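You operate a simulated robot arm through the tools that you are given. There is no shell and no other tool.

The job below is to be done with a simulated robot arm. You get a single attempt, and the scene is never put back.

TASK
Fit the BALSA plug as the drawer stop and try the upper drawer.
Fine: seat it in the square pocket, swing the brown lever over it, then pull the drawer out to its stop and shut it, pinching nothing.

Only the result counts: the job must be done as asked and must still hold three seconds after the hand-in. Knocking over, shifting, dropping, spilling or breaking anything else fails it.

THE ROBOT
A 7-joint arm with a two-finger parallel gripper, fixed in place. Base frame: the origin is at the foot of the arm, x ahead of it, y to its left, z up; the work surface is at about z = 0.81. Units: m, rad, N and s.
Its first joint turns from -2.897 to 2.897 rad. Payload 4.4 kg.
The TCP is the grasp point between the finger pads, 0.023 m short of the fingertips. In the tool frame z runs along the fingers and y along their closing line. Largest opening 0.094 m; finger width 0.038, thickness 0.01; the body of the gripper, 0.054 by 0.096 m, starts 0.039 m behind the TCP.
Orientation is told as [roll, pitch, yaw] about the base's x, y, z axes, in that order, counted from this pose: with the fingers straight down and closing along the base's y, the tool's x points along the base's -x, its y along +y and its z along -z.

THE INTERFACE
- The arm moves only by the tool play_rows. Its argument "increments" is a list that holds one entry, the list of rows, each a list of 7 numbers: the shift along the tool's x, y, z in units of 250 mm (1.0 is 250 mm), then the turn, a rotation vector about the tool's x, y, z in units of 45 degrees (1.0 is 45 degrees), then the closure in counts, from 0 (fully open) to 255 (shut). In form: [[[tx, ty, tz, ax, ay, az, hand], ...]]. A call has 1 to 20 rows; each row is the pose to reach, as a shift and turn from the pose commanded when the call began, along the tool's axes at that moment. A call with a number of a shift or a turn outside -1 to 1 is refused whole. Rows are played at 5 a second. More than 0.05 m and 0.15 rad between two rows, or a gripper value outside its range, and nothing of the call is played. Where a pose cannot be reached the arm comes as near as it can. A force on the tool above 90 N (or 10 N above the force at the start of the call, whichever is more), or a blocked arm, ends the call early, and 0.2 s more pass. Each finger travels about 0.072 m/s and halts on what it meets, pressing with about 28 N; the grip force reading is that of the motor and also rises with nothing between the fingers. The clock runs only during rows and for 0.2 s after the last one: add rows that repeat a pose to give the fingers time. The reply holds the time, the measured pose of the TCP, the force on the tool along the base axes, the opening and the grip force, in the units named above and with some noise, with the torque about the TCP (base axes, N m) and any sound that the robot's microphone picked up.
- Cameras (640 x 400 px; columns grow to the right, rows downward): "scene" is fixed at [0.0487, -0.5012, 1.5321]; the picture's right is [0.73, -0.69, 0.00], its down [-0.38, -0.40, -0.83] and it looks along [0.57, 0.60, -0.56] (base axes); focal length 312 px, centre (320, 200). "wrist" rides on the gripper at [0.086, 0.016, -0.074] in the tool frame; the picture's right is [-0.18, 0.98, 0.00], its down [-0.58, -0.11, -0.81] and it looks along [-0.79, -0.15, 0.59] (tool axes); focal length 243 px, centre (320, 200). There is no depth. A picture from a camera that has moved, and an enlarged one, comes with that camera's place and axes in the base frame and with its lens.
- camera(camera): a new picture of that camera. The clock stands still meanwhile.
- inspect(camera, box): a new picture of the part [left, top, right, bottom] of that camera's present view, enlarged. The clock stands still meanwhile.
- finish_job(): hands the job in; it is judged then, once.

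Nothing tells you positions but the pictures and the camera data. Unless the task says otherwise, let go and move clear before handing in.

The tools are called after "Emit:" as a command line: name --argument value ..., lists and objects as JSON in quotes. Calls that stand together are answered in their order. play_rows: Moves the arm, as the interface text tells. Its arguments: {"type":"object","properties":{"increments":{"type":"array"}},"required":["increments"]} The other tools are called the same way: camera (camera) takes a picture; inspect (camera, box) takes an enlarged picture of a part of a camera's view; finish_job () hands the job in.

At the start:

```text
t: 0.0
tool_pos: [0.7415, 0.4402, 1.0472]
tcp_rot: [-0.001, 0.001, 0.0]
contact_force: [0.5, 0.3, 0.8]
torque: [-0.01, 0.01, 0.01]
width: 0.0939
gripper_force: 0.0
```

scene: 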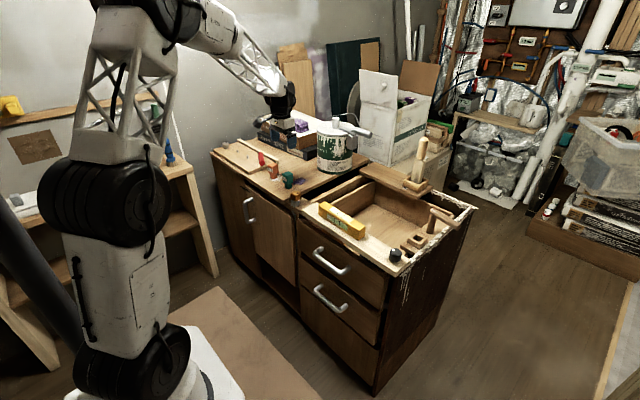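
wrist: 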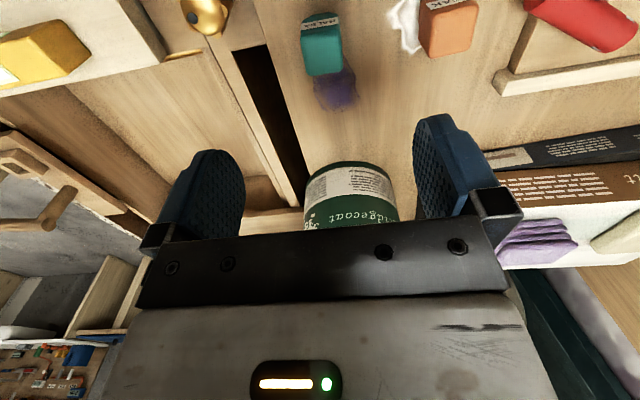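

I see a cabinet with drawers, an open-topped upper drawer area, and several coloured plugs with labels. I'll take enlarged pictures to find the BALSA plug, the pocket and the brown lever.

Emit:
inspect --camera "scene" --box '[200, 120, 360, 220]'

Emit:
inspect --camera "scene" --box '[340, 180, 500, 280]'

Emit:
inspect --camera "wrist" --box '[280, 0, 640, 225]'

Emit:
inspect --camera "wrist" --box '[0, 0, 320, 200]'

Emit:
inspect --camera "scene" --box '[280, 120, 480, 245]'

Emit:
inspect --camera "scene" --box '[200, 180, 480, 355]'

```text
4.00 times, centred on (280, 170) of scene
camera zoom: at [0.0487, -0.5012, 1.5321], right [0.73, -0.69, 0.0], down [-0.38, -0.4, -0.83], along [0.57, 0.6, -0.56], focal length 1246 px, centre (480, 320)
```

zoom: 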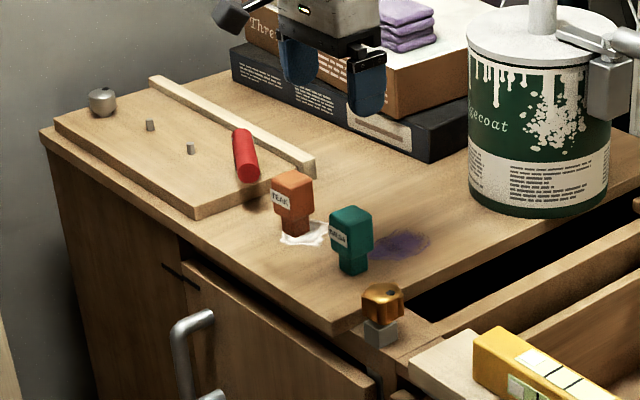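

```text
4.00 times, centred on (420, 230) of scene
camera zoom: at [0.0487, -0.5012, 1.5321], right [0.73, -0.69, 0.0], down [-0.38, -0.4, -0.83], along [0.57, 0.6, -0.56], focal length 1246 px, centre (-80, 80)
```

zoom: 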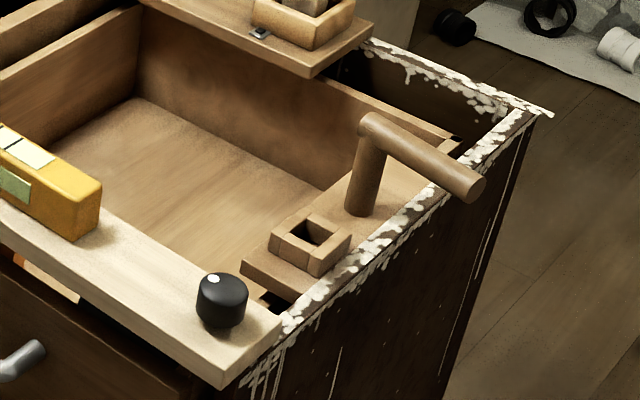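

```text
1.78 times, centred on (460, 112) of wrist
camera zoom: at [0.6547, 0.4555, 1.1232], right [0.18, 0.98, 0.0], down [0.58, -0.11, 0.81], along [0.79, -0.15, -0.59], focal length 431 px, centre (71, 356)
```

zoom: 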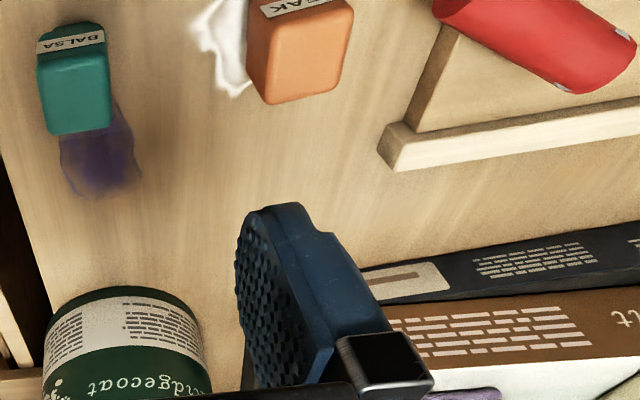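

```text
2.00 times, centred on (160, 100) of wrist
camera zoom: at [0.6547, 0.4555, 1.1232], right [0.18, 0.98, 0.0], down [0.58, -0.11, 0.81], along [0.79, -0.15, -0.59], focal length 485 px, centre (640, 400)
```

zoom: 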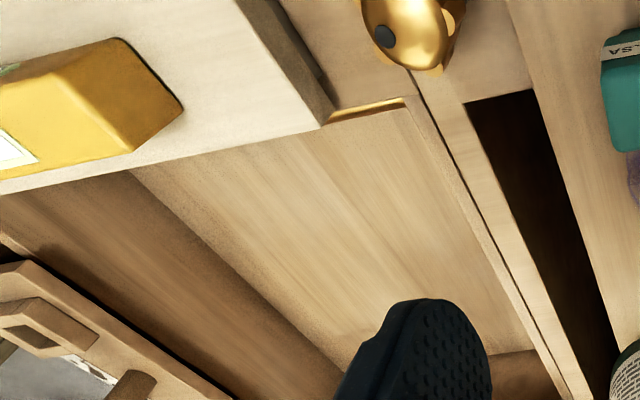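

```text
3.20 times, centred on (380, 182) of scene
camera zoom: at [0.0487, -0.5012, 1.5321], right [0.73, -0.69, 0.0], down [-0.38, -0.4, -0.83], along [0.57, 0.6, -0.56], focal length 997 px, centre (128, 256)
```

zoom: 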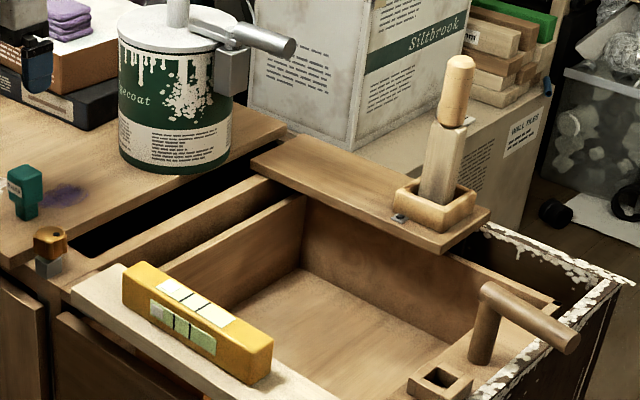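

```text
2.29 times, centred on (340, 268) of scene
camera zoom: at [0.0487, -0.5012, 1.5321], right [0.73, -0.69, 0.0], down [-0.38, -0.4, -0.83], along [0.57, 0.6, -0.56], focal length 712 px, centre (274, 46)
```

zoom: 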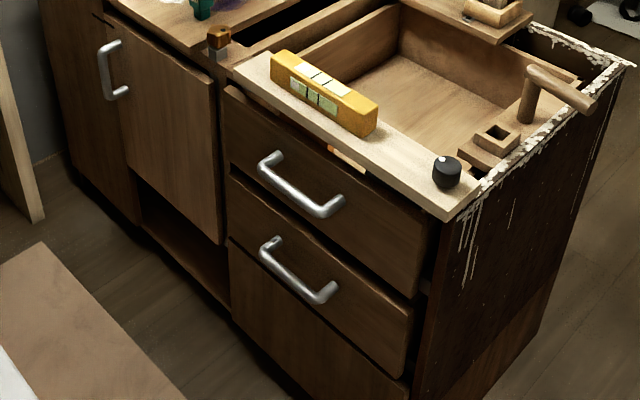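

The BALSA plug looks to be the teal one, at about (0.755, 0.44) on the left counter. The square pocket and brown lever are on the right side of the drawer, near (0.8, -0.1). I'll raise the arm and move it over the drawer for a closer look with the wrist camera.

Emit:
play_rows --increments '[[[0.07, -0.12, -0.05, 0, 0, 0, 0], [0.14, -0.24, -0.1, 0, 0, 0, 0], [0.21, -0.36, -0.15, 0, 0, 0, 0], [0.28, -0.48, -0.2, 0, 0, 0, 0], [0.35, -0.6, -0.25, 0, 0, 0, 0], [0.42, -0.72, -0.3, 0, 0, 0, 0], [0.49, -0.84, -0.35, 0, 0, 0, 0], [0.56, -0.96, -0.4, 0, 0, 0, 0]]]'

Emit:
camera --camera "wrist"

Emit:
camera --camera "scene"

```text
t: 1.8
tool_pos: [0.6009, 0.2007, 1.1454]
tcp_rot: [-0.001, 0.001, 0.001]
contact_force: [-0.3, -0.5, -0.3]
torque: [0.01, -0.01, 0.0]
width: 0.094
gripper_force: 0.0
```

```text
taken
camera wrist: at [0.5149, 0.2161, 1.2222], right [0.18, 0.98, 0.0], down [0.58, -0.11, 0.81], along [0.79, -0.15, -0.59], focal length 243 px, centre (320, 200)
```

wrist: 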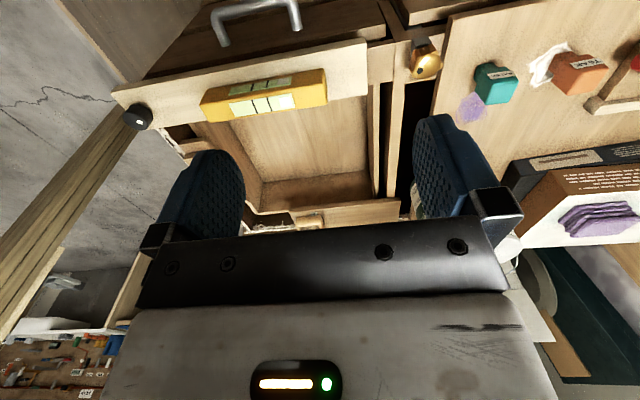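

```text
taken
```

scene: 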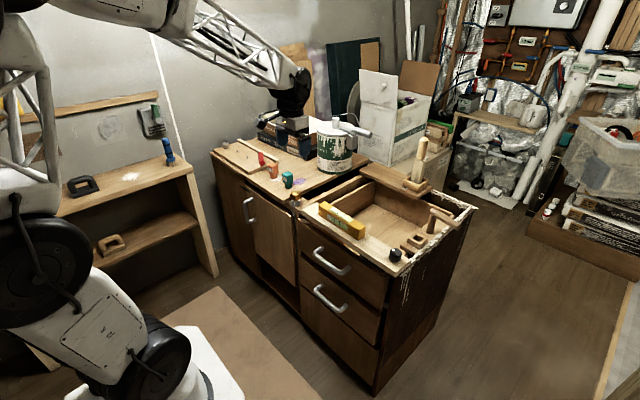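

The drawer is seen from above, with the rail carrying a yellow box and a black knob in front of it. I'll move further right to see the pocket and lever.

Emit:
play_rows --increments '[[[0.02, -0.16, 0, 0, 0, 0, 0], [0.04, -0.32, 0, 0, 0, 0, 0], [0.06, -0.48, 0, 0, 0, 0, 0], [0.08, -0.64, 0, 0, 0, 0, 0], [0.1, -0.8, 0, 0, 0, 0, 0], [0.12, -0.96, 0, 0, 0, 0, 0]]]'

Emit:
camera --camera "wrist"

Emit:
inspect --camera "wrist" --box '[220, 20, 440, 220]'

Emit:
inspect --camera "scene" --box '[280, 180, 380, 243]'

Emit:
inspect --camera "scene" --box '[380, 190, 480, 253]'

```text
t: 3.2
tool_pos: [0.5695, -0.0398, 1.1473]
tcp_rot: [-0.001, 0.0, 0.0]
contact_force: [0.5, 1.1, -0.7]
torque: [0.01, -0.05, -0.06]
width: 0.0941
gripper_force: 0.0
```

```text
taken
camera wrist: at [0.4838, -0.0232, 1.2238], right [0.18, 0.98, 0.0], down [0.58, -0.11, 0.81], along [0.79, -0.15, -0.59], focal length 243 px, centre (320, 200)
```

wrist: 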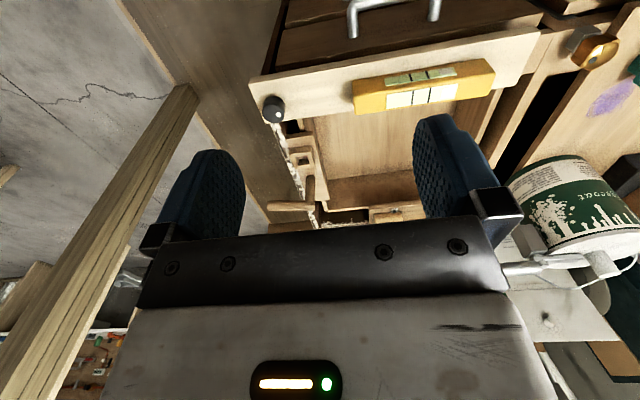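

```text
2.00 times, centred on (330, 120) of wrist
camera zoom: at [0.4838, -0.0232, 1.2238], right [0.18, 0.98, 0.0], down [0.58, -0.11, 0.81], along [0.79, -0.15, -0.59], focal length 485 px, centre (300, 360)
```

zoom: 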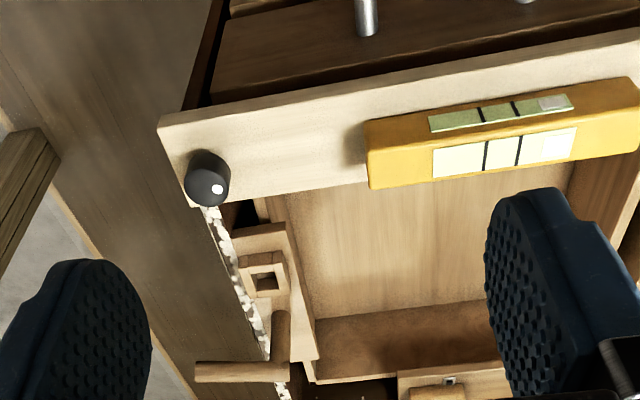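

```text
6.35 times, centred on (330, 212) of scene
camera zoom: at [0.0487, -0.5012, 1.5321], right [0.73, -0.69, 0.0], down [-0.38, -0.4, -0.83], along [0.57, 0.6, -0.56], focal length 1978 px, centre (256, 127)
```

zoom: 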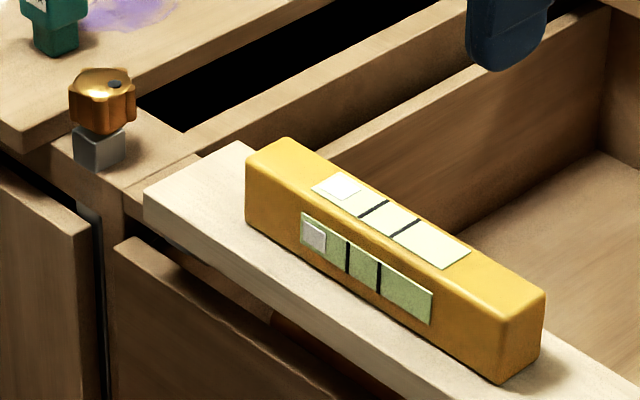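

```text
6.35 times, centred on (430, 222) of scene
camera zoom: at [0.0487, -0.5012, 1.5321], right [0.73, -0.69, 0.0], down [-0.38, -0.4, -0.83], along [0.57, 0.6, -0.56], focal length 1978 px, centre (-378, 64)
```

zoom: 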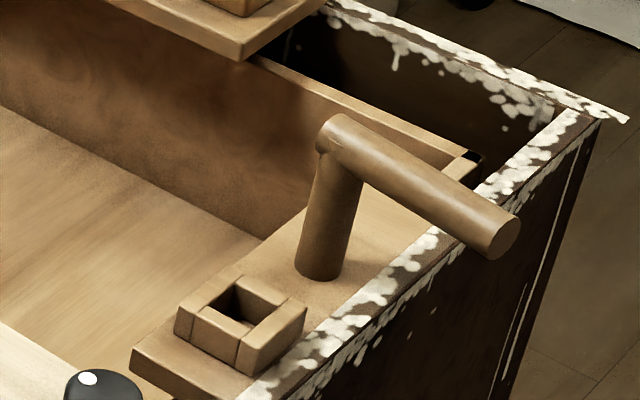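

The lever is a post with a horizontal arm, currently pointing away from the pocket. I'll back off and get a view of the drawer front, its handle and the gap under the rail.

Emit:
play_rows --increments '[[[0.11, 0.05, 0.09, 0, 0, 0, 0], [0.22, 0.1, 0.18, 0, 0, 0, 0], [0.33, 0.15, 0.27, 0, 0, 0, 0], [0.44, 0.2, 0.36, 0, 0, 0, 0], [0.55, 0.25, 0.45, 0, 0, 0, 0], [0.66, 0.3, 0.55, 0, 0, 0, 0], [0.76, 0.36, 0.66, 0, 0, 0, 0]]]'

Emit:
camera --camera "wrist"

Emit:
inspect --camera "wrist" --box '[200, 50, 450, 206]'

Emit:
camera --camera "scene"

```text
t: 4.8
tool_pos: [0.3787, 0.0499, 0.9842]
tcp_rot: [0.001, 0.0, 0.0]
contact_force: [-0.5, 0.2, -0.2]
torque: [0.04, 0.0, 0.03]
width: 0.0939
gripper_force: 0.1
```

```text
taken
camera wrist: at [0.2933, 0.0666, 1.0598], right [0.18, 0.98, 0.0], down [0.58, -0.11, 0.81], along [0.79, -0.15, -0.59], focal length 243 px, centre (320, 200)
```

wrist: 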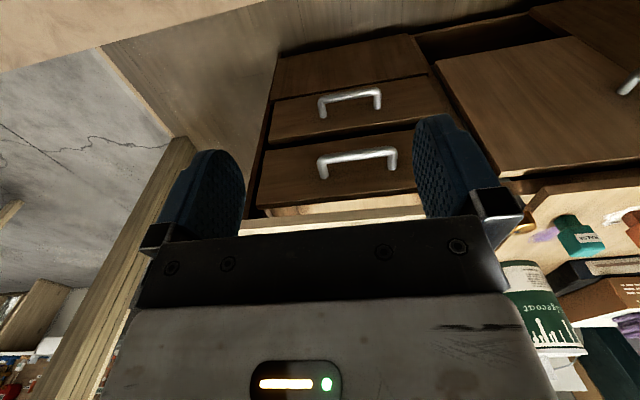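

```text
2.56 times, centred on (325, 128) of wrist
camera zoom: at [0.2933, 0.0666, 1.0598], right [0.18, 0.98, 0.0], down [0.58, -0.11, 0.81], along [0.79, -0.15, -0.59], focal length 621 px, centre (307, 384)
```

zoom: 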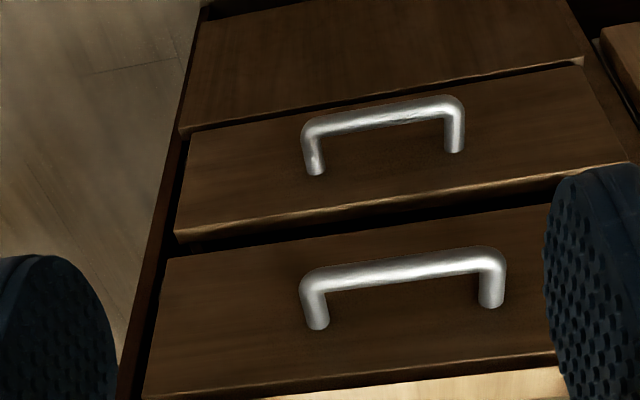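

```text
taken
```

scene: 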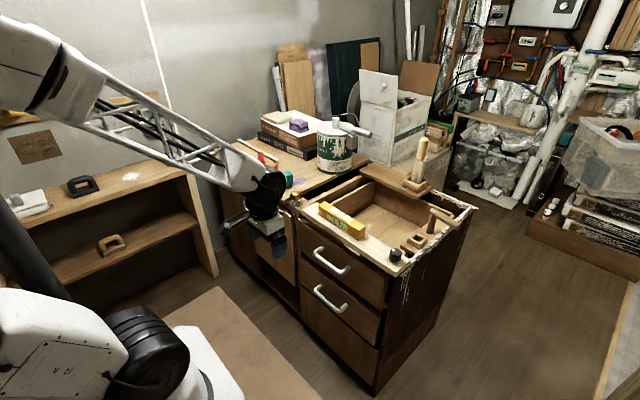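

The upper handle's bar sits at roughly (0.62, 0.065, 0.725). I'll zoom in on the band under the rail and on the plugs.

Emit:
inspect --camera "wrist" --box '[240, 170, 440, 240]'

Emit:
inspect --camera "wrist" --box '[500, 190, 640, 280]'

Emit:
inspect --camera "scene" --box '[300, 205, 420, 290]'

```text
3.20 times, centred on (340, 205) of wrist
camera zoom: at [0.2933, 0.0666, 1.0598], right [0.18, 0.98, 0.0], down [0.58, -0.11, 0.81], along [0.79, -0.15, -0.59], focal length 776 px, centre (256, 184)
```

zoom: 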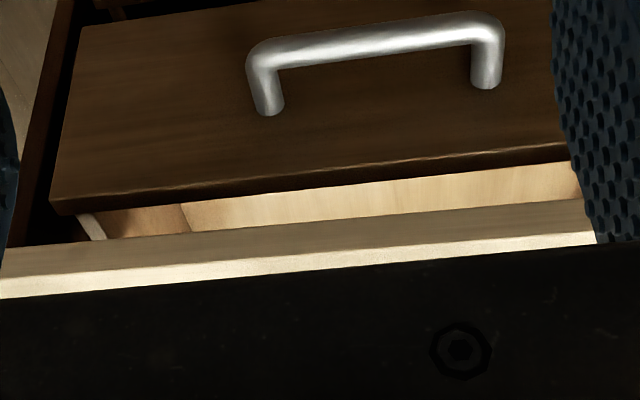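

```text
4.44 times, centred on (570, 235) of wrist
camera zoom: at [0.2933, 0.0666, 1.0598], right [0.18, 0.98, 0.0], down [0.58, -0.11, 0.81], along [0.79, -0.15, -0.59], focal length 1078 px, centre (-791, 44)
```

zoom: 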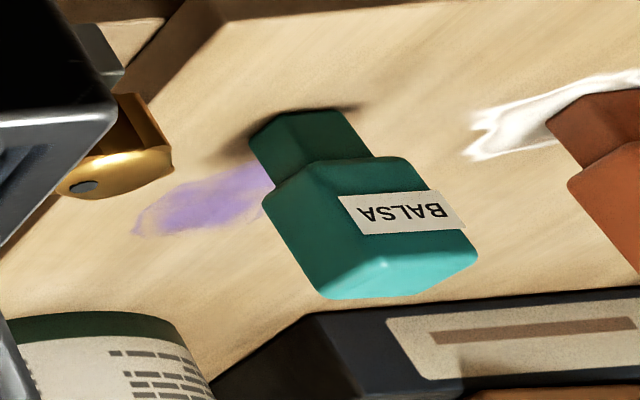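

```text
4.71 times, centred on (360, 248) of scene
camera zoom: at [0.0487, -0.5012, 1.5321], right [0.73, -0.69, 0.0], down [-0.38, -0.4, -0.83], along [0.57, 0.6, -0.56], focal length 1466 px, centre (132, -24)
```

zoom: 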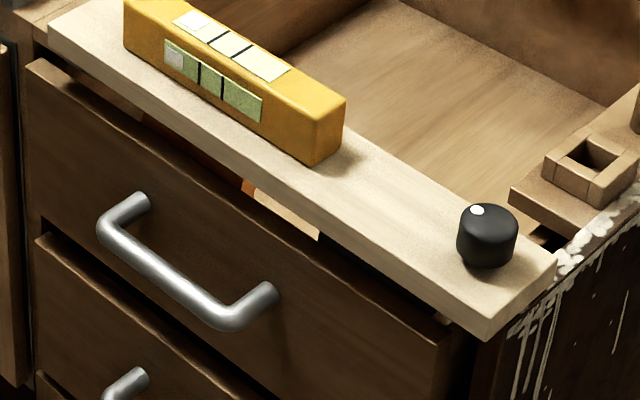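

BALSA is confirmed as the teal plug: a square stem below a wider square head. I'll move in for a closer view to measure its position and angle.

Emit:
play_rows --increments '[[[0, 0.16, -0.04, 0, 0, 0, 0], [0, 0.32, -0.08, 0, 0, 0, 0], [0, 0.48, -0.12, 0, 0, 0, 0], [0, 0.64, -0.16, 0, 0, 0, 0], [0, 0.8, -0.2, 0, 0, 0, 0], [-0.12, 0.9, -0.24, 0, 0, 0, 0], [-0.24, 0.98, -0.26, 0, 0, 0, 0]]]'

Emit:
play_rows --increments '[[[-0.13, 0.11, 0, 0, 0, 0, 0], [-0.26, 0.22, 0, 0, 0, 0, 0], [-0.4, 0.33, 0, 0, 0, 0, 0], [-0.52, 0.44, 0, 0, 0, 0, 0], [-0.64, 0.58, 0, 0, 0, 0, 0], [-0.64, 0.58, 0, 0, 0, 0, 0]]]'

Emit:
camera --camera "wrist"

Emit:
inspect --camera "wrist" --box '[260, 60, 420, 160]'

```text
t: 6.4
tool_pos: [0.441, 0.2949, 1.0464]
tcp_rot: [0.001, -0.001, 0.0]
contact_force: [0.3, 0.4, 0.3]
torque: [-0.01, 0.01, 0.01]
width: 0.0942
gripper_force: 0.1
```

```text
t: 7.8
tool_pos: [0.5997, 0.4385, 1.048]
tcp_rot: [0.001, 0.0, -0.001]
contact_force: [0.3, -0.2, -0.1]
torque: [-0.03, 0.0, 0.0]
width: 0.094
gripper_force: 0.1
```

```text
taken
camera wrist: at [0.5135, 0.4547, 1.1225], right [0.18, 0.98, 0.0], down [0.58, -0.11, 0.81], along [0.79, -0.15, -0.59], focal length 243 px, centre (320, 200)
```

wrist: 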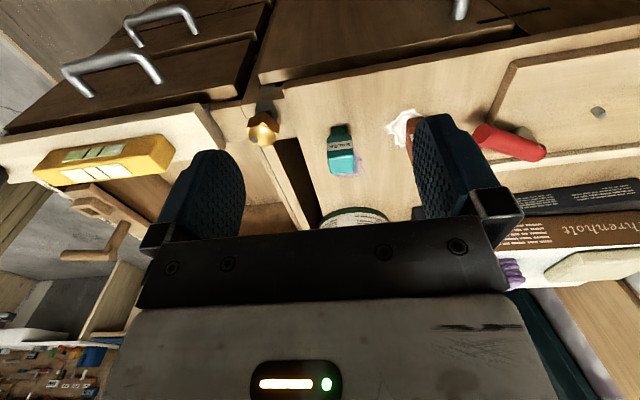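

```text
4.00 times, centred on (340, 110) of wrist
camera zoom: at [0.5135, 0.4547, 1.1225], right [0.18, 0.98, 0.0], down [0.58, -0.11, 0.81], along [0.79, -0.15, -0.59], focal length 970 px, centre (240, 560)
```

zoom: 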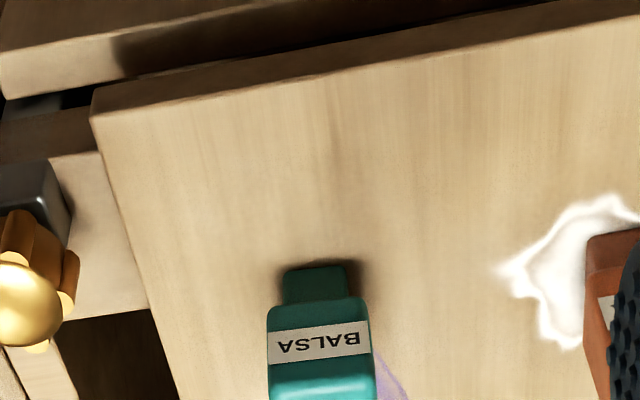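

The plug stands upright on the counter and looks only slightly turned. I'll move nearer for a sharper measurement.

Emit:
play_rows --increments '[[[-0.05, 0, 0.12, 0, 0, 0, 0], [-0.1, 0, 0.24, 0, 0, 0, 0], [-0.14, 0, 0.36, 0, 0, 0, 0], [-0.18, 0, 0.46, 0, 0, 0, 0], [-0.18, 0, 0.46, 0, 0, 0, 0]]]'

Emit:
inspect --camera "wrist" --box '[250, 60, 410, 240]'

Emit:
inspect --camera "scene" --box '[260, 160, 324, 200]'

Emit:
camera --camera "wrist"

```text
t: 9.0
tool_pos: [0.6456, 0.4414, 0.9323]
tcp_rot: [0.002, -0.001, 0.001]
contact_force: [-0.1, 0.3, 0.1]
torque: [-0.01, 0.03, -0.03]
width: 0.0936
gripper_force: 0.0
```

```text
2.22 times, centred on (330, 150) of wrist
camera zoom: at [0.5595, 0.4559, 1.0084], right [0.18, 0.98, 0.0], down [0.58, -0.11, 0.81], along [0.79, -0.15, -0.59], focal length 539 px, centre (298, 311)
```

zoom: 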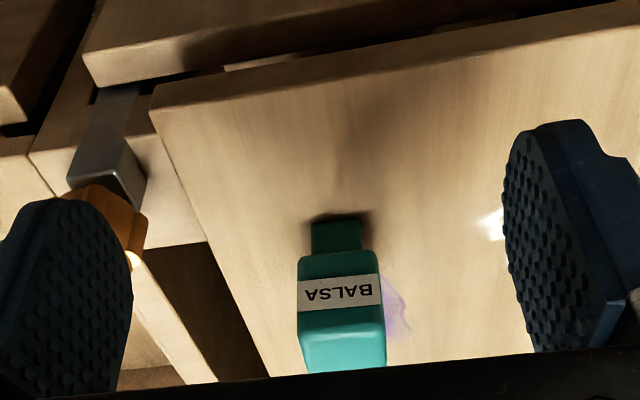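

```text
10.00 times, centred on (292, 180) of scene
camera zoom: at [0.0487, -0.5012, 1.5321], right [0.73, -0.69, 0.0], down [-0.38, -0.4, -0.83], along [0.57, 0.6, -0.56], focal length 3115 px, centre (600, 400)
```

zoom: 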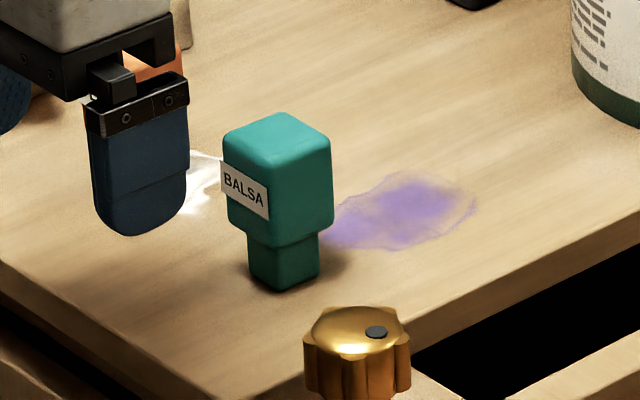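

```text
taken
camera wrist: at [0.5595, 0.4559, 1.0084], right [0.18, 0.98, 0.0], down [0.58, -0.11, 0.81], along [0.79, -0.15, -0.59], focal length 243 px, centre (320, 200)
```

wrist: 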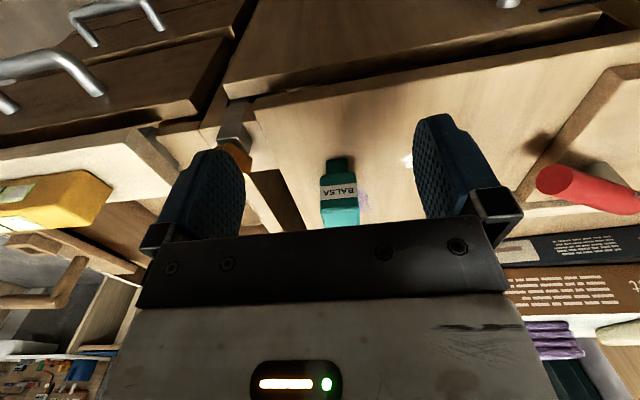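

The plug's stem is centred near (0.751, 0.445), yawed about -5°, and its head spans z of about 0.839–0.878. Before gripping it I'll measure the pocket and lever with an unobstructed wrist camera.

Emit:
play_rows --increments '[[[0.05, -0.08, -0.14, 0, 0, 0, 0], [0.05, -0.2, -0.28, 0, 0, 0, 0], [0.05, -0.36, -0.36, 0, 0, 0, 0], [0.05, -0.52, -0.4, 0, 0, 0, 0], [0.05, -0.68, -0.4, 0, 0, 0, 0], [0.05, -0.84, -0.4, 0, 0, 0, 0], [0.05, -1.0, -0.4, 0, 0, 0, 0]]]'

Emit:
play_rows --increments '[[[-0.06, -0.18, 0, 0, 0, 0, 0], [-0.12, -0.36, 0, 0, 0, 0, 0], [-0.18, -0.54, 0, 0, 0, 0, 0], [-0.24, -0.72, 0, 0, 0, 0, 0], [-0.3, -0.9, 0, 0, 0, 0, 0], [-0.36, -1.0, 0.06, 0, 0, 0, 0]]]'

Emit:
camera --camera "wrist"

Emit:
camera --camera "scene"

```text
t: 10.6
tool_pos: [0.6346, 0.19, 1.0299]
tcp_rot: [-0.001, -0.001, 0.0]
contact_force: [-0.4, 0.1, -0.1]
torque: [0.01, 0.0, 0.01]
width: 0.0939
gripper_force: 0.0
```

```text
t: 12.0
tool_pos: [0.7249, -0.0616, 1.0165]
tcp_rot: [0.0, 0.0, 0.0]
contact_force: [0.3, -0.9, 0.3]
torque: [-0.01, 0.02, 0.0]
width: 0.0939
gripper_force: 0.1
```

```text
taken
camera wrist: at [0.6382, -0.045, 1.0922], right [0.18, 0.98, 0.0], down [0.58, -0.11, 0.81], along [0.79, -0.15, -0.59], focal length 243 px, centre (320, 200)
```

wrist: 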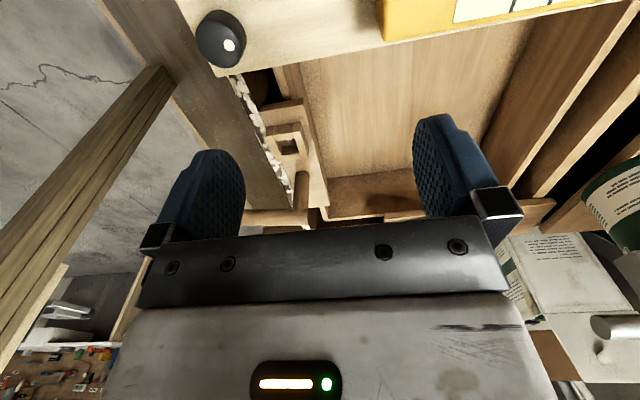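

```text
taken
```

scene: 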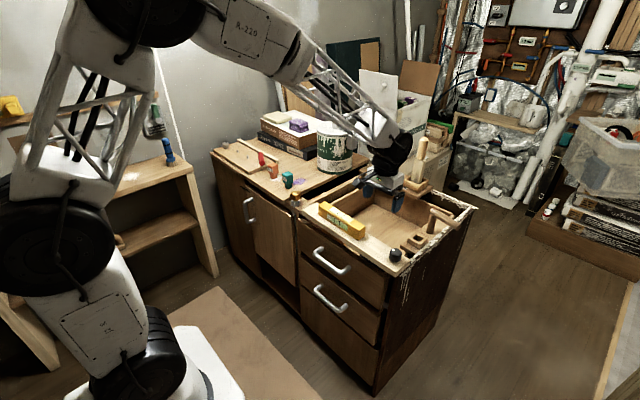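

The pocket is visible at around (289, 146) in the wrist picture. I'll enlarge it, then take a second view from another position to triangulate.

Emit:
inspect --camera "wrist" --box '[230, 70, 350, 230]'

Emit:
play_rows --increments '[[[0.06, -0.1, 0, 0, 0, 0, 0], [0.14, -0.2, 0.0, 0, 0, 0, 0], [0.24, -0.3, 0.1, 0, 0, 0, 0], [0.34, -0.3, 0.2, 0, 0, 0, 0], [0.34, -0.3, 0.2, 0, 0, 0, 0]]]'

Emit:
camera --camera "wrist"

Emit:
inspect --camera "wrist" --box '[240, 70, 440, 230]'

```text
2.50 times, centred on (290, 150) of wrist
camera zoom: at [0.6382, -0.045, 1.0922], right [0.18, 0.98, 0.0], down [0.58, -0.11, 0.81], along [0.79, -0.15, -0.59], focal length 606 px, centre (395, 325)
```

zoom: 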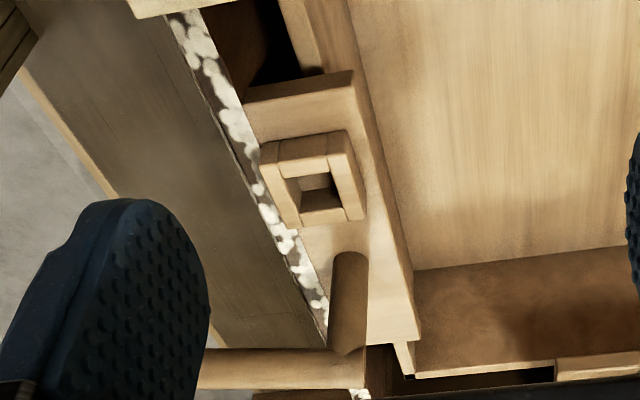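

```text
t: 13.2
tool_pos: [0.6404, -0.1363, 0.9658]
tcp_rot: [-0.001, 0.0, 0.0]
contact_force: [-0.5, -0.5, -0.3]
torque: [-0.02, 0.03, 0.01]
width: 0.0942
gripper_force: 0.0
```

```text
taken
camera wrist: at [0.5533, -0.1198, 1.0416], right [0.18, 0.98, 0.0], down [0.58, -0.11, 0.81], along [0.79, -0.15, -0.59], focal length 243 px, centre (320, 200)
```

wrist: 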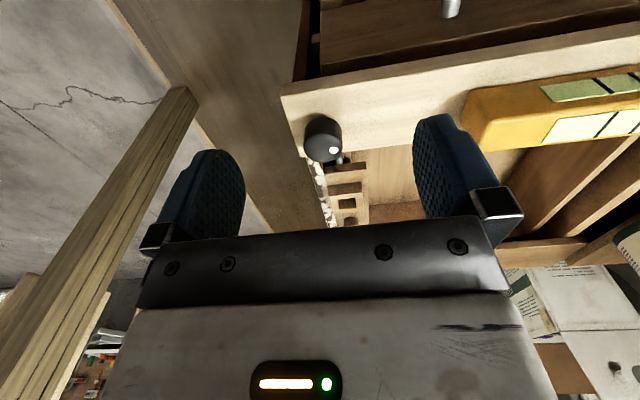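

```text
2.50 times, centred on (340, 150) of wrist
camera zoom: at [0.5533, -0.1198, 1.0416], right [0.18, 0.98, 0.0], down [0.58, -0.11, 0.81], along [0.79, -0.15, -0.59], focal length 606 px, centre (270, 325)
```

zoom: 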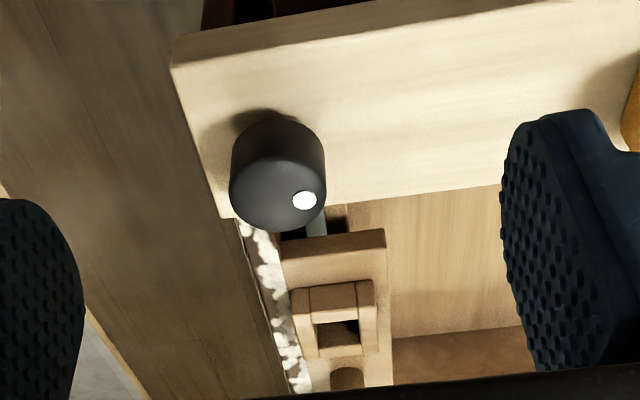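

The knob and rail partly hide the pocket from here. I'll pitch the tool 30° so the wrist camera looks down on the pocket and lever from closer.

Emit:
play_rows --increments '[[[-0.06, 0.0, -0.1, 0, 0.1, 0, 0], [-0.18, 0.02, -0.2, 0, 0.22, 0, 0], [-0.3, 0.03, -0.2, 0, 0.34, 0, 0], [-0.42, 0.04, -0.18, 0, 0.46, 0, 0], [-0.54, 0.04, -0.16, 0, 0.58, 0, 0], [-0.64, 0.04, -0.14, 0, 0.667, 0, 0], [-0.64, 0.04, -0.14, 0, 0.667, 0, 0]]]'

Emit:
camera --camera "wrist"

Emit:
inspect --camera "wrist" --box '[230, 30, 430, 230]'

```text
t: 14.8
tool_pos: [0.7998, -0.1245, 1.0033]
tcp_rot: [-0.001, 0.524, 0.0]
contact_force: [0.4, 0.0, 0.2]
torque: [-0.01, 0.03, -0.01]
width: 0.094
gripper_force: 0.1
```

```text
taken
camera wrist: at [0.7616, -0.1079, 1.1129], right [0.16, 0.98, -0.09], down [0.91, -0.11, 0.41], along [0.39, -0.15, -0.91], focal length 243 px, centre (320, 200)
```

wrist: 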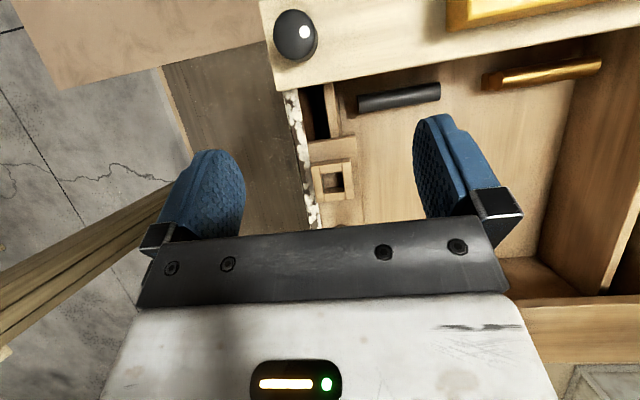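

```text
2.00 times, centred on (330, 130) of wrist
camera zoom: at [0.7616, -0.1079, 1.1129], right [0.16, 0.98, -0.09], down [0.91, -0.11, 0.41], along [0.39, -0.15, -0.91], focal length 485 px, centre (300, 340)
```

zoom: 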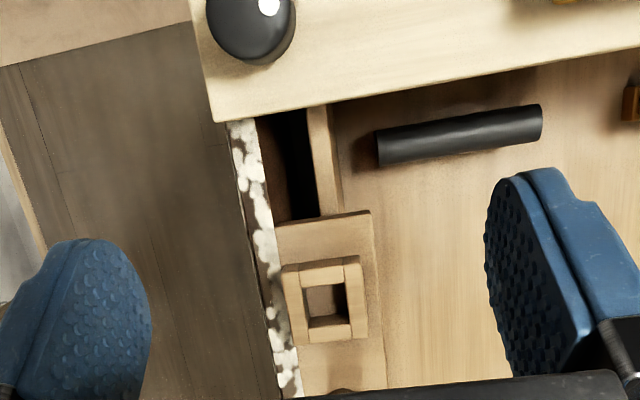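

The pocket rim triangulates to about (0.868, -0.136, 0.807) and the lever post to about (0.96, -0.139), with its arm at z about 0.88 pointing -y. Loose items (a black cylinder and a brass bar) lie on the drawer floor, so the drawer must move gently. I'll take a closer look at the pocket.

Emit:
play_rows --increments '[[[-0.1, -0.01, 0.05, 0, 0, 0, 0], [-0.2, -0.02, 0.1, 0, 0, 0, 0], [-0.3, -0.03, 0.15, 0, 0, 0, 0], [-0.38, -0.04, 0.18, 0, 0, 0, 0], [-0.38, -0.04, 0.18, 0, 0, 0, 0]]]'

Emit:
camera --camera "wrist"

Emit:
inspect --camera "wrist" --box '[250, 90, 410, 230]'

Emit:
inspect --camera "scene" --box '[380, 200, 460, 260]'

```text
t: 16.0
tool_pos: [0.8586, -0.1344, 0.9176]
tcp_rot: [0.0, 0.523, 0.0]
contact_force: [-0.8, -0.4, -0.1]
torque: [0.0, 0.01, 0.01]
width: 0.0939
gripper_force: 0.2
```

```text
taken
camera wrist: at [0.8202, -0.1183, 1.0265], right [0.16, 0.98, -0.09], down [0.91, -0.11, 0.41], along [0.39, -0.15, -0.91], focal length 243 px, centre (320, 200)
```

wrist: 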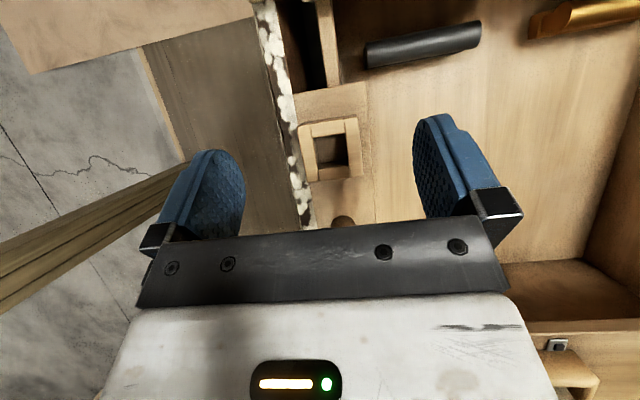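

```text
2.86 times, centred on (330, 160) of wrist
camera zoom: at [0.8202, -0.1183, 1.0265], right [0.16, 0.98, -0.09], down [0.91, -0.11, 0.41], along [0.39, -0.15, -0.91], focal length 693 px, centre (291, 314)
```

zoom: 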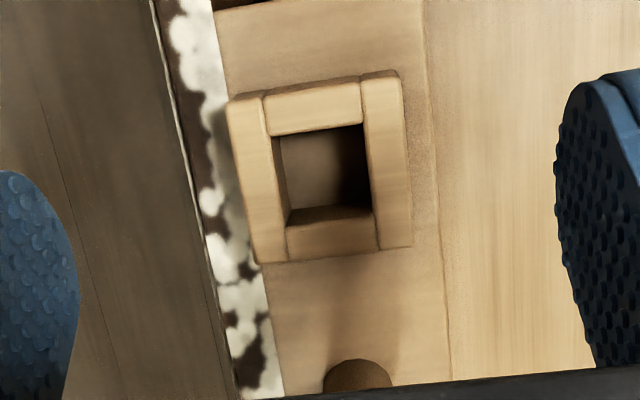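

```text
6.67 times, centred on (420, 230) of scene
camera zoom: at [0.0487, -0.5012, 1.5321], right [0.73, -0.69, 0.0], down [-0.38, -0.4, -0.83], along [0.57, 0.6, -0.56], focal length 2077 px, centre (-347, 0)
```

zoom: 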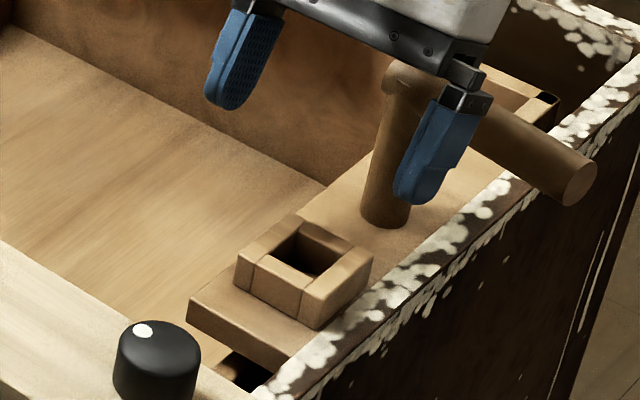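

The pocket hole is about 30 mm square, aligned with the base axes, centred near (0.867, -0.136) with its rim at z of about 0.81. The plug's stem (about 23 mm) fits with a few mm of play. I'll now return upright toward the plug.

Emit:
play_rows --increments '[[[0.08, 0.0, -0.12, 0, 0, 0, 0], [0.16, 0.04, -0.22, 0, -0.12, 0, 0], [0.24, 0.12, -0.26, 0, -0.26, 0, 0], [0.32, 0.22, -0.28, 0, -0.4, 0, 0], [0.4, 0.32, -0.29, 0, -0.54, 0, 0], [0.448, 0.4, -0.296, 0, -0.667, 0, 0], [0.448, 0.4, -0.296, 0, -0.667, 0, 0]]]'

```text
t: 17.6
tool_pos: [0.7978, -0.035, 1.035]
tcp_rot: [0.0, -0.001, -0.002]
contact_force: [0.5, -0.2, 0.3]
torque: [0.01, -0.02, 0.0]
width: 0.0939
gripper_force: 0.1
```

I'm upright again and clear of everything, so I'll travel over to above the BALSA plug with the hand partly open.

Emit:
play_rows --increments '[[[0.03, 0.16, 0, 0, 0, 0, 30], [0.06, 0.32, 0, 0, 0, 0, 50], [0.09, 0.48, 0, 0, 0, 0, 50], [0.12, 0.64, 0, 0, 0, 0, 50], [0.15, 0.8, 0, 0, 0, 0, 50], [0.18, 0.96, 0, 0, 0, 0, 50]]]'

Emit:
play_rows --increments '[[[0, 0.16, 0, 0, 0, 0, 50], [0, 0.32, 0, 0, 0, 0, 50], [0, 0.48, 0, 0, 0, 0, 50], [0, 0.64, 0, 0, 0, 0, 50], [0, 0.8, 0.1, 0, 0, 0, 50], [0, 0.944, 0.2, 0, 0, 0, 50], [0, 0.944, 0.34, 0, 0, 0, 50], [0, 0.944, 0.34, 0, 0, 0, 50]]]'

Emit:
camera --camera "wrist"

Emit:
inspect --camera "scene" --box '[240, 130, 340, 210]'

```text
t: 19.0
tool_pos: [0.7529, 0.2018, 1.0355]
tcp_rot: [-0.001, -0.001, -0.001]
contact_force: [-0.4, 0.1, -0.2]
torque: [-0.01, 0.0, 0.01]
width: 0.0756
gripper_force: 0.1
```

```text
t: 20.8
tool_pos: [0.7525, 0.4419, 0.953]
tcp_rot: [0.002, 0.0, 0.0]
contact_force: [0.0, 1.0, 0.5]
torque: [-0.01, 0.0, 0.01]
width: 0.0756
gripper_force: 0.1
```

```text
taken
camera wrist: at [0.6669, 0.4577, 1.0283], right [0.18, 0.98, 0.0], down [0.58, -0.11, 0.81], along [0.79, -0.15, -0.59], focal length 243 px, centre (320, 200)
```

wrist: 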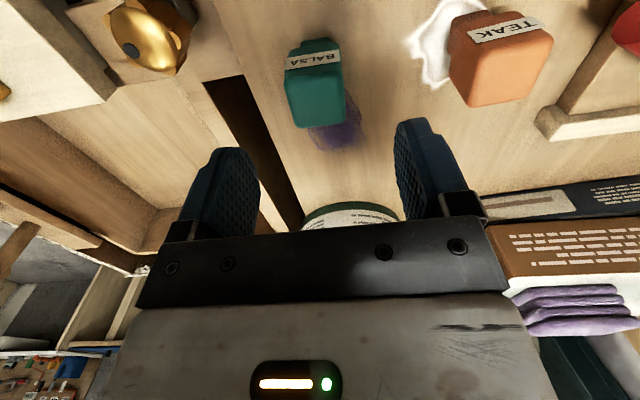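

```text
5.00 times, centred on (290, 170) of scene
camera zoom: at [0.0487, -0.5012, 1.5321], right [0.73, -0.69, 0.0], down [-0.38, -0.4, -0.83], along [0.57, 0.6, -0.56], focal length 1558 px, centre (470, 350)
```

zoom: 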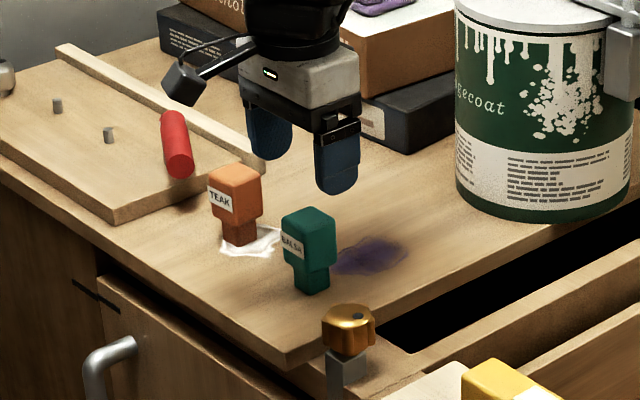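

The plug's top face centre comes out at about (0.755, 0.440), so the TCP is right over it. I'll descend so the fingertips end just at the head's underside.

Emit:
play_rows --increments '[[[-0.004, -0.004, 0.1, 0, 0, 0, 50], [-0.006, -0.006, 0.2, 0, 0, 0, 50], [-0.006, -0.006, 0.28, 0, 0, 0, 50], [-0.006, -0.006, 0.32, 0, 0, 0, 50], [-0.006, -0.006, 0.35, 0, 0, 0, 50], [-0.006, -0.006, 0.35, 0, 0, 0, 50]]]'

Emit:
camera --camera "wrist"

Emit:
inspect --camera "scene" --box '[260, 150, 324, 200]'

```text
t: 22.2
tool_pos: [0.7556, 0.4402, 0.8649]
tcp_rot: [-0.001, 0.001, 0.001]
contact_force: [0.2, -1.0, 0.2]
torque: [-0.03, -0.03, -0.03]
width: 0.0758
gripper_force: 0.0
```

```text
taken
camera wrist: at [0.6688, 0.4559, 0.9402], right [0.18, 0.98, 0.0], down [0.58, -0.11, 0.81], along [0.79, -0.15, -0.59], focal length 243 px, centre (320, 200)
```

wrist: 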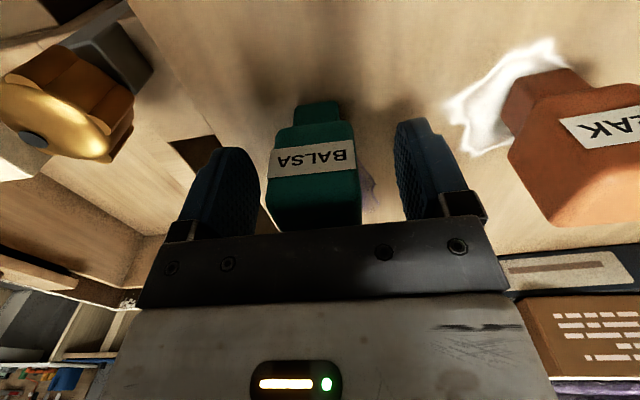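

```text
8.00 times, centred on (292, 175) of scene
camera zoom: at [0.0487, -0.5012, 1.5321], right [0.73, -0.69, 0.0], down [-0.38, -0.4, -0.83], along [0.57, 0.6, -0.56], focal length 2492 px, centre (544, 400)
```

zoom: 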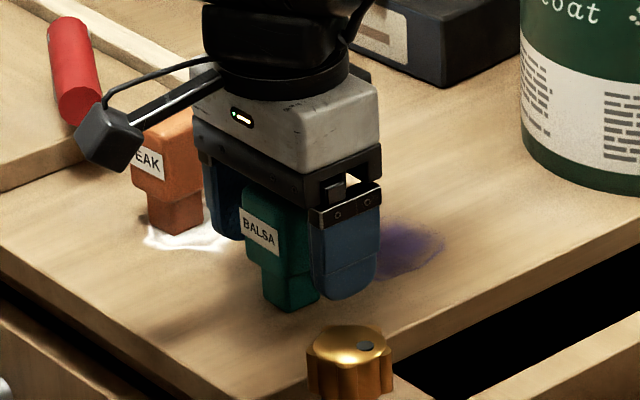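

The fingers straddle the plug's head. I'll close on it.

Emit:
play_rows --increments '[[[0, 0, 0, 0, 0, 0, 120], [0, 0, 0, 0, 0, 0, 150], [0, 0, 0, 0, 0, 0, 200], [0, 0, 0, 0, 0, 0, 255], [0, 0, 0, 0, 0, 0, 255], [0, 0, 0, 0, 0, 0, 255], [0, 0, 0, 0, 0, 0, 255]]]'

Emit:
camera --camera "wrist"

Emit:
inspect --camera "scene" --box '[260, 150, 324, 200]'

```text
t: 23.8
tool_pos: [0.7542, 0.4405, 0.8652]
tcp_rot: [0.0, 0.001, -0.001]
contact_force: [0.3, -0.2, 0.3]
torque: [0.01, 0.04, 0.02]
width: 0.0357
gripper_force: 28.1
```

```text
taken
camera wrist: at [0.6688, 0.4559, 0.9403], right [0.18, 0.98, 0.0], down [0.58, -0.11, 0.81], along [0.79, -0.15, -0.59], focal length 243 px, centre (320, 200)
```

wrist: 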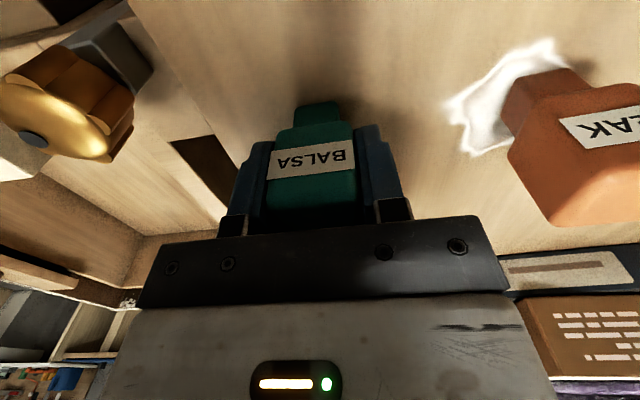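

```text
8.00 times, centred on (292, 175) of scene
camera zoom: at [0.0487, -0.5012, 1.5321], right [0.73, -0.69, 0.0], down [-0.38, -0.4, -0.83], along [0.57, 0.6, -0.56], focal length 2492 px, centre (544, 400)
```

zoom: 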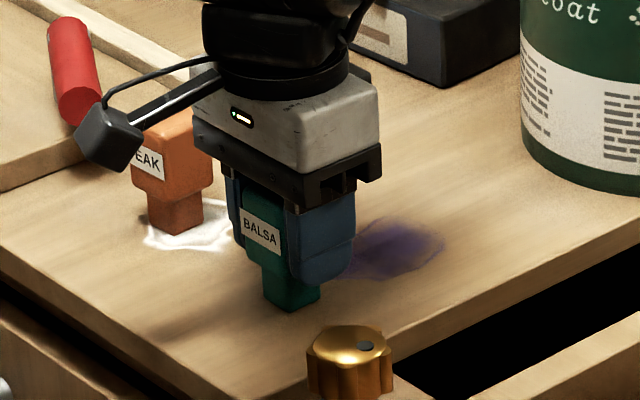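

The plug is gripped at 35.7 mm. I'll lift it straight up and check how it sits in the fingers.

Emit:
play_rows --increments '[[[0, 0, -0.04, 0, 0, 0, 255], [0, 0, -0.12, 0, 0, 0, 255], [0, 0, -0.24, 0, 0, 0, 255], [0, 0, -0.36, 0, 0, 0, 255], [0, 0, -0.48, 0, 0, 0, 255], [0, 0, -0.56, 0, 0, 0, 255], [0, 0, -0.56, 0, 0, 0, 255]]]'

Emit:
inspect --camera "wrist" --box '[220, 80, 420, 240]'

Emit:
inspect --camera "scene" --box '[260, 110, 340, 170]'

```text
t: 25.4
tool_pos: [0.7542, 0.4392, 1.0044]
tcp_rot: [0.0, -0.001, 0.001]
contact_force: [-0.3, -0.5, -0.7]
torque: [0.0, 0.0, -0.01]
width: 0.0354
gripper_force: 28.3
```

```text
2.50 times, centred on (320, 160) of wrist
camera zoom: at [0.6687, 0.4553, 1.0802], right [0.18, 0.98, 0.0], down [0.58, -0.11, 0.81], along [0.79, -0.15, -0.59], focal length 606 px, centre (320, 300)
```

zoom: 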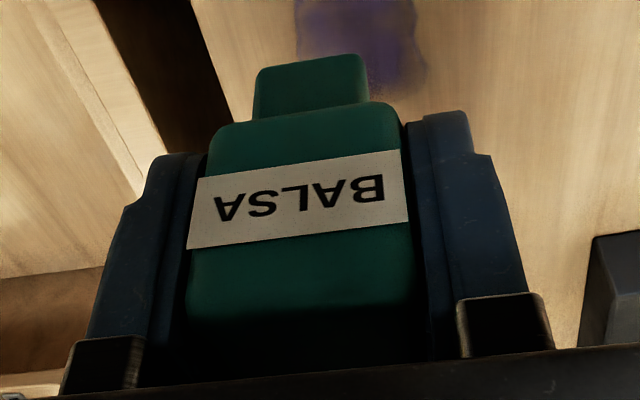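

```text
6.67 times, centred on (300, 140) of scene
camera zoom: at [0.0487, -0.5012, 1.5321], right [0.73, -0.69, 0.0], down [-0.38, -0.4, -0.83], along [0.57, 0.6, -0.56], focal length 2077 px, centre (453, 600)
```

zoom: 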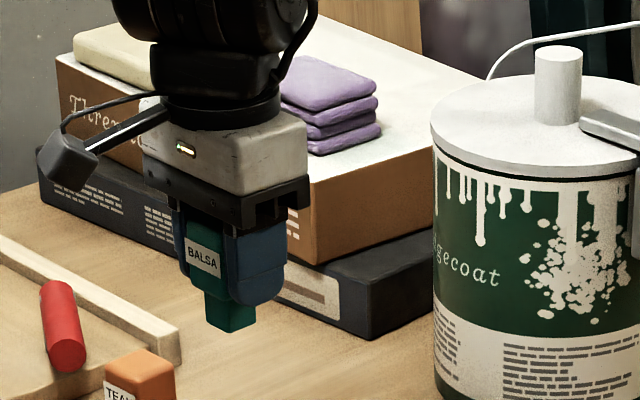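

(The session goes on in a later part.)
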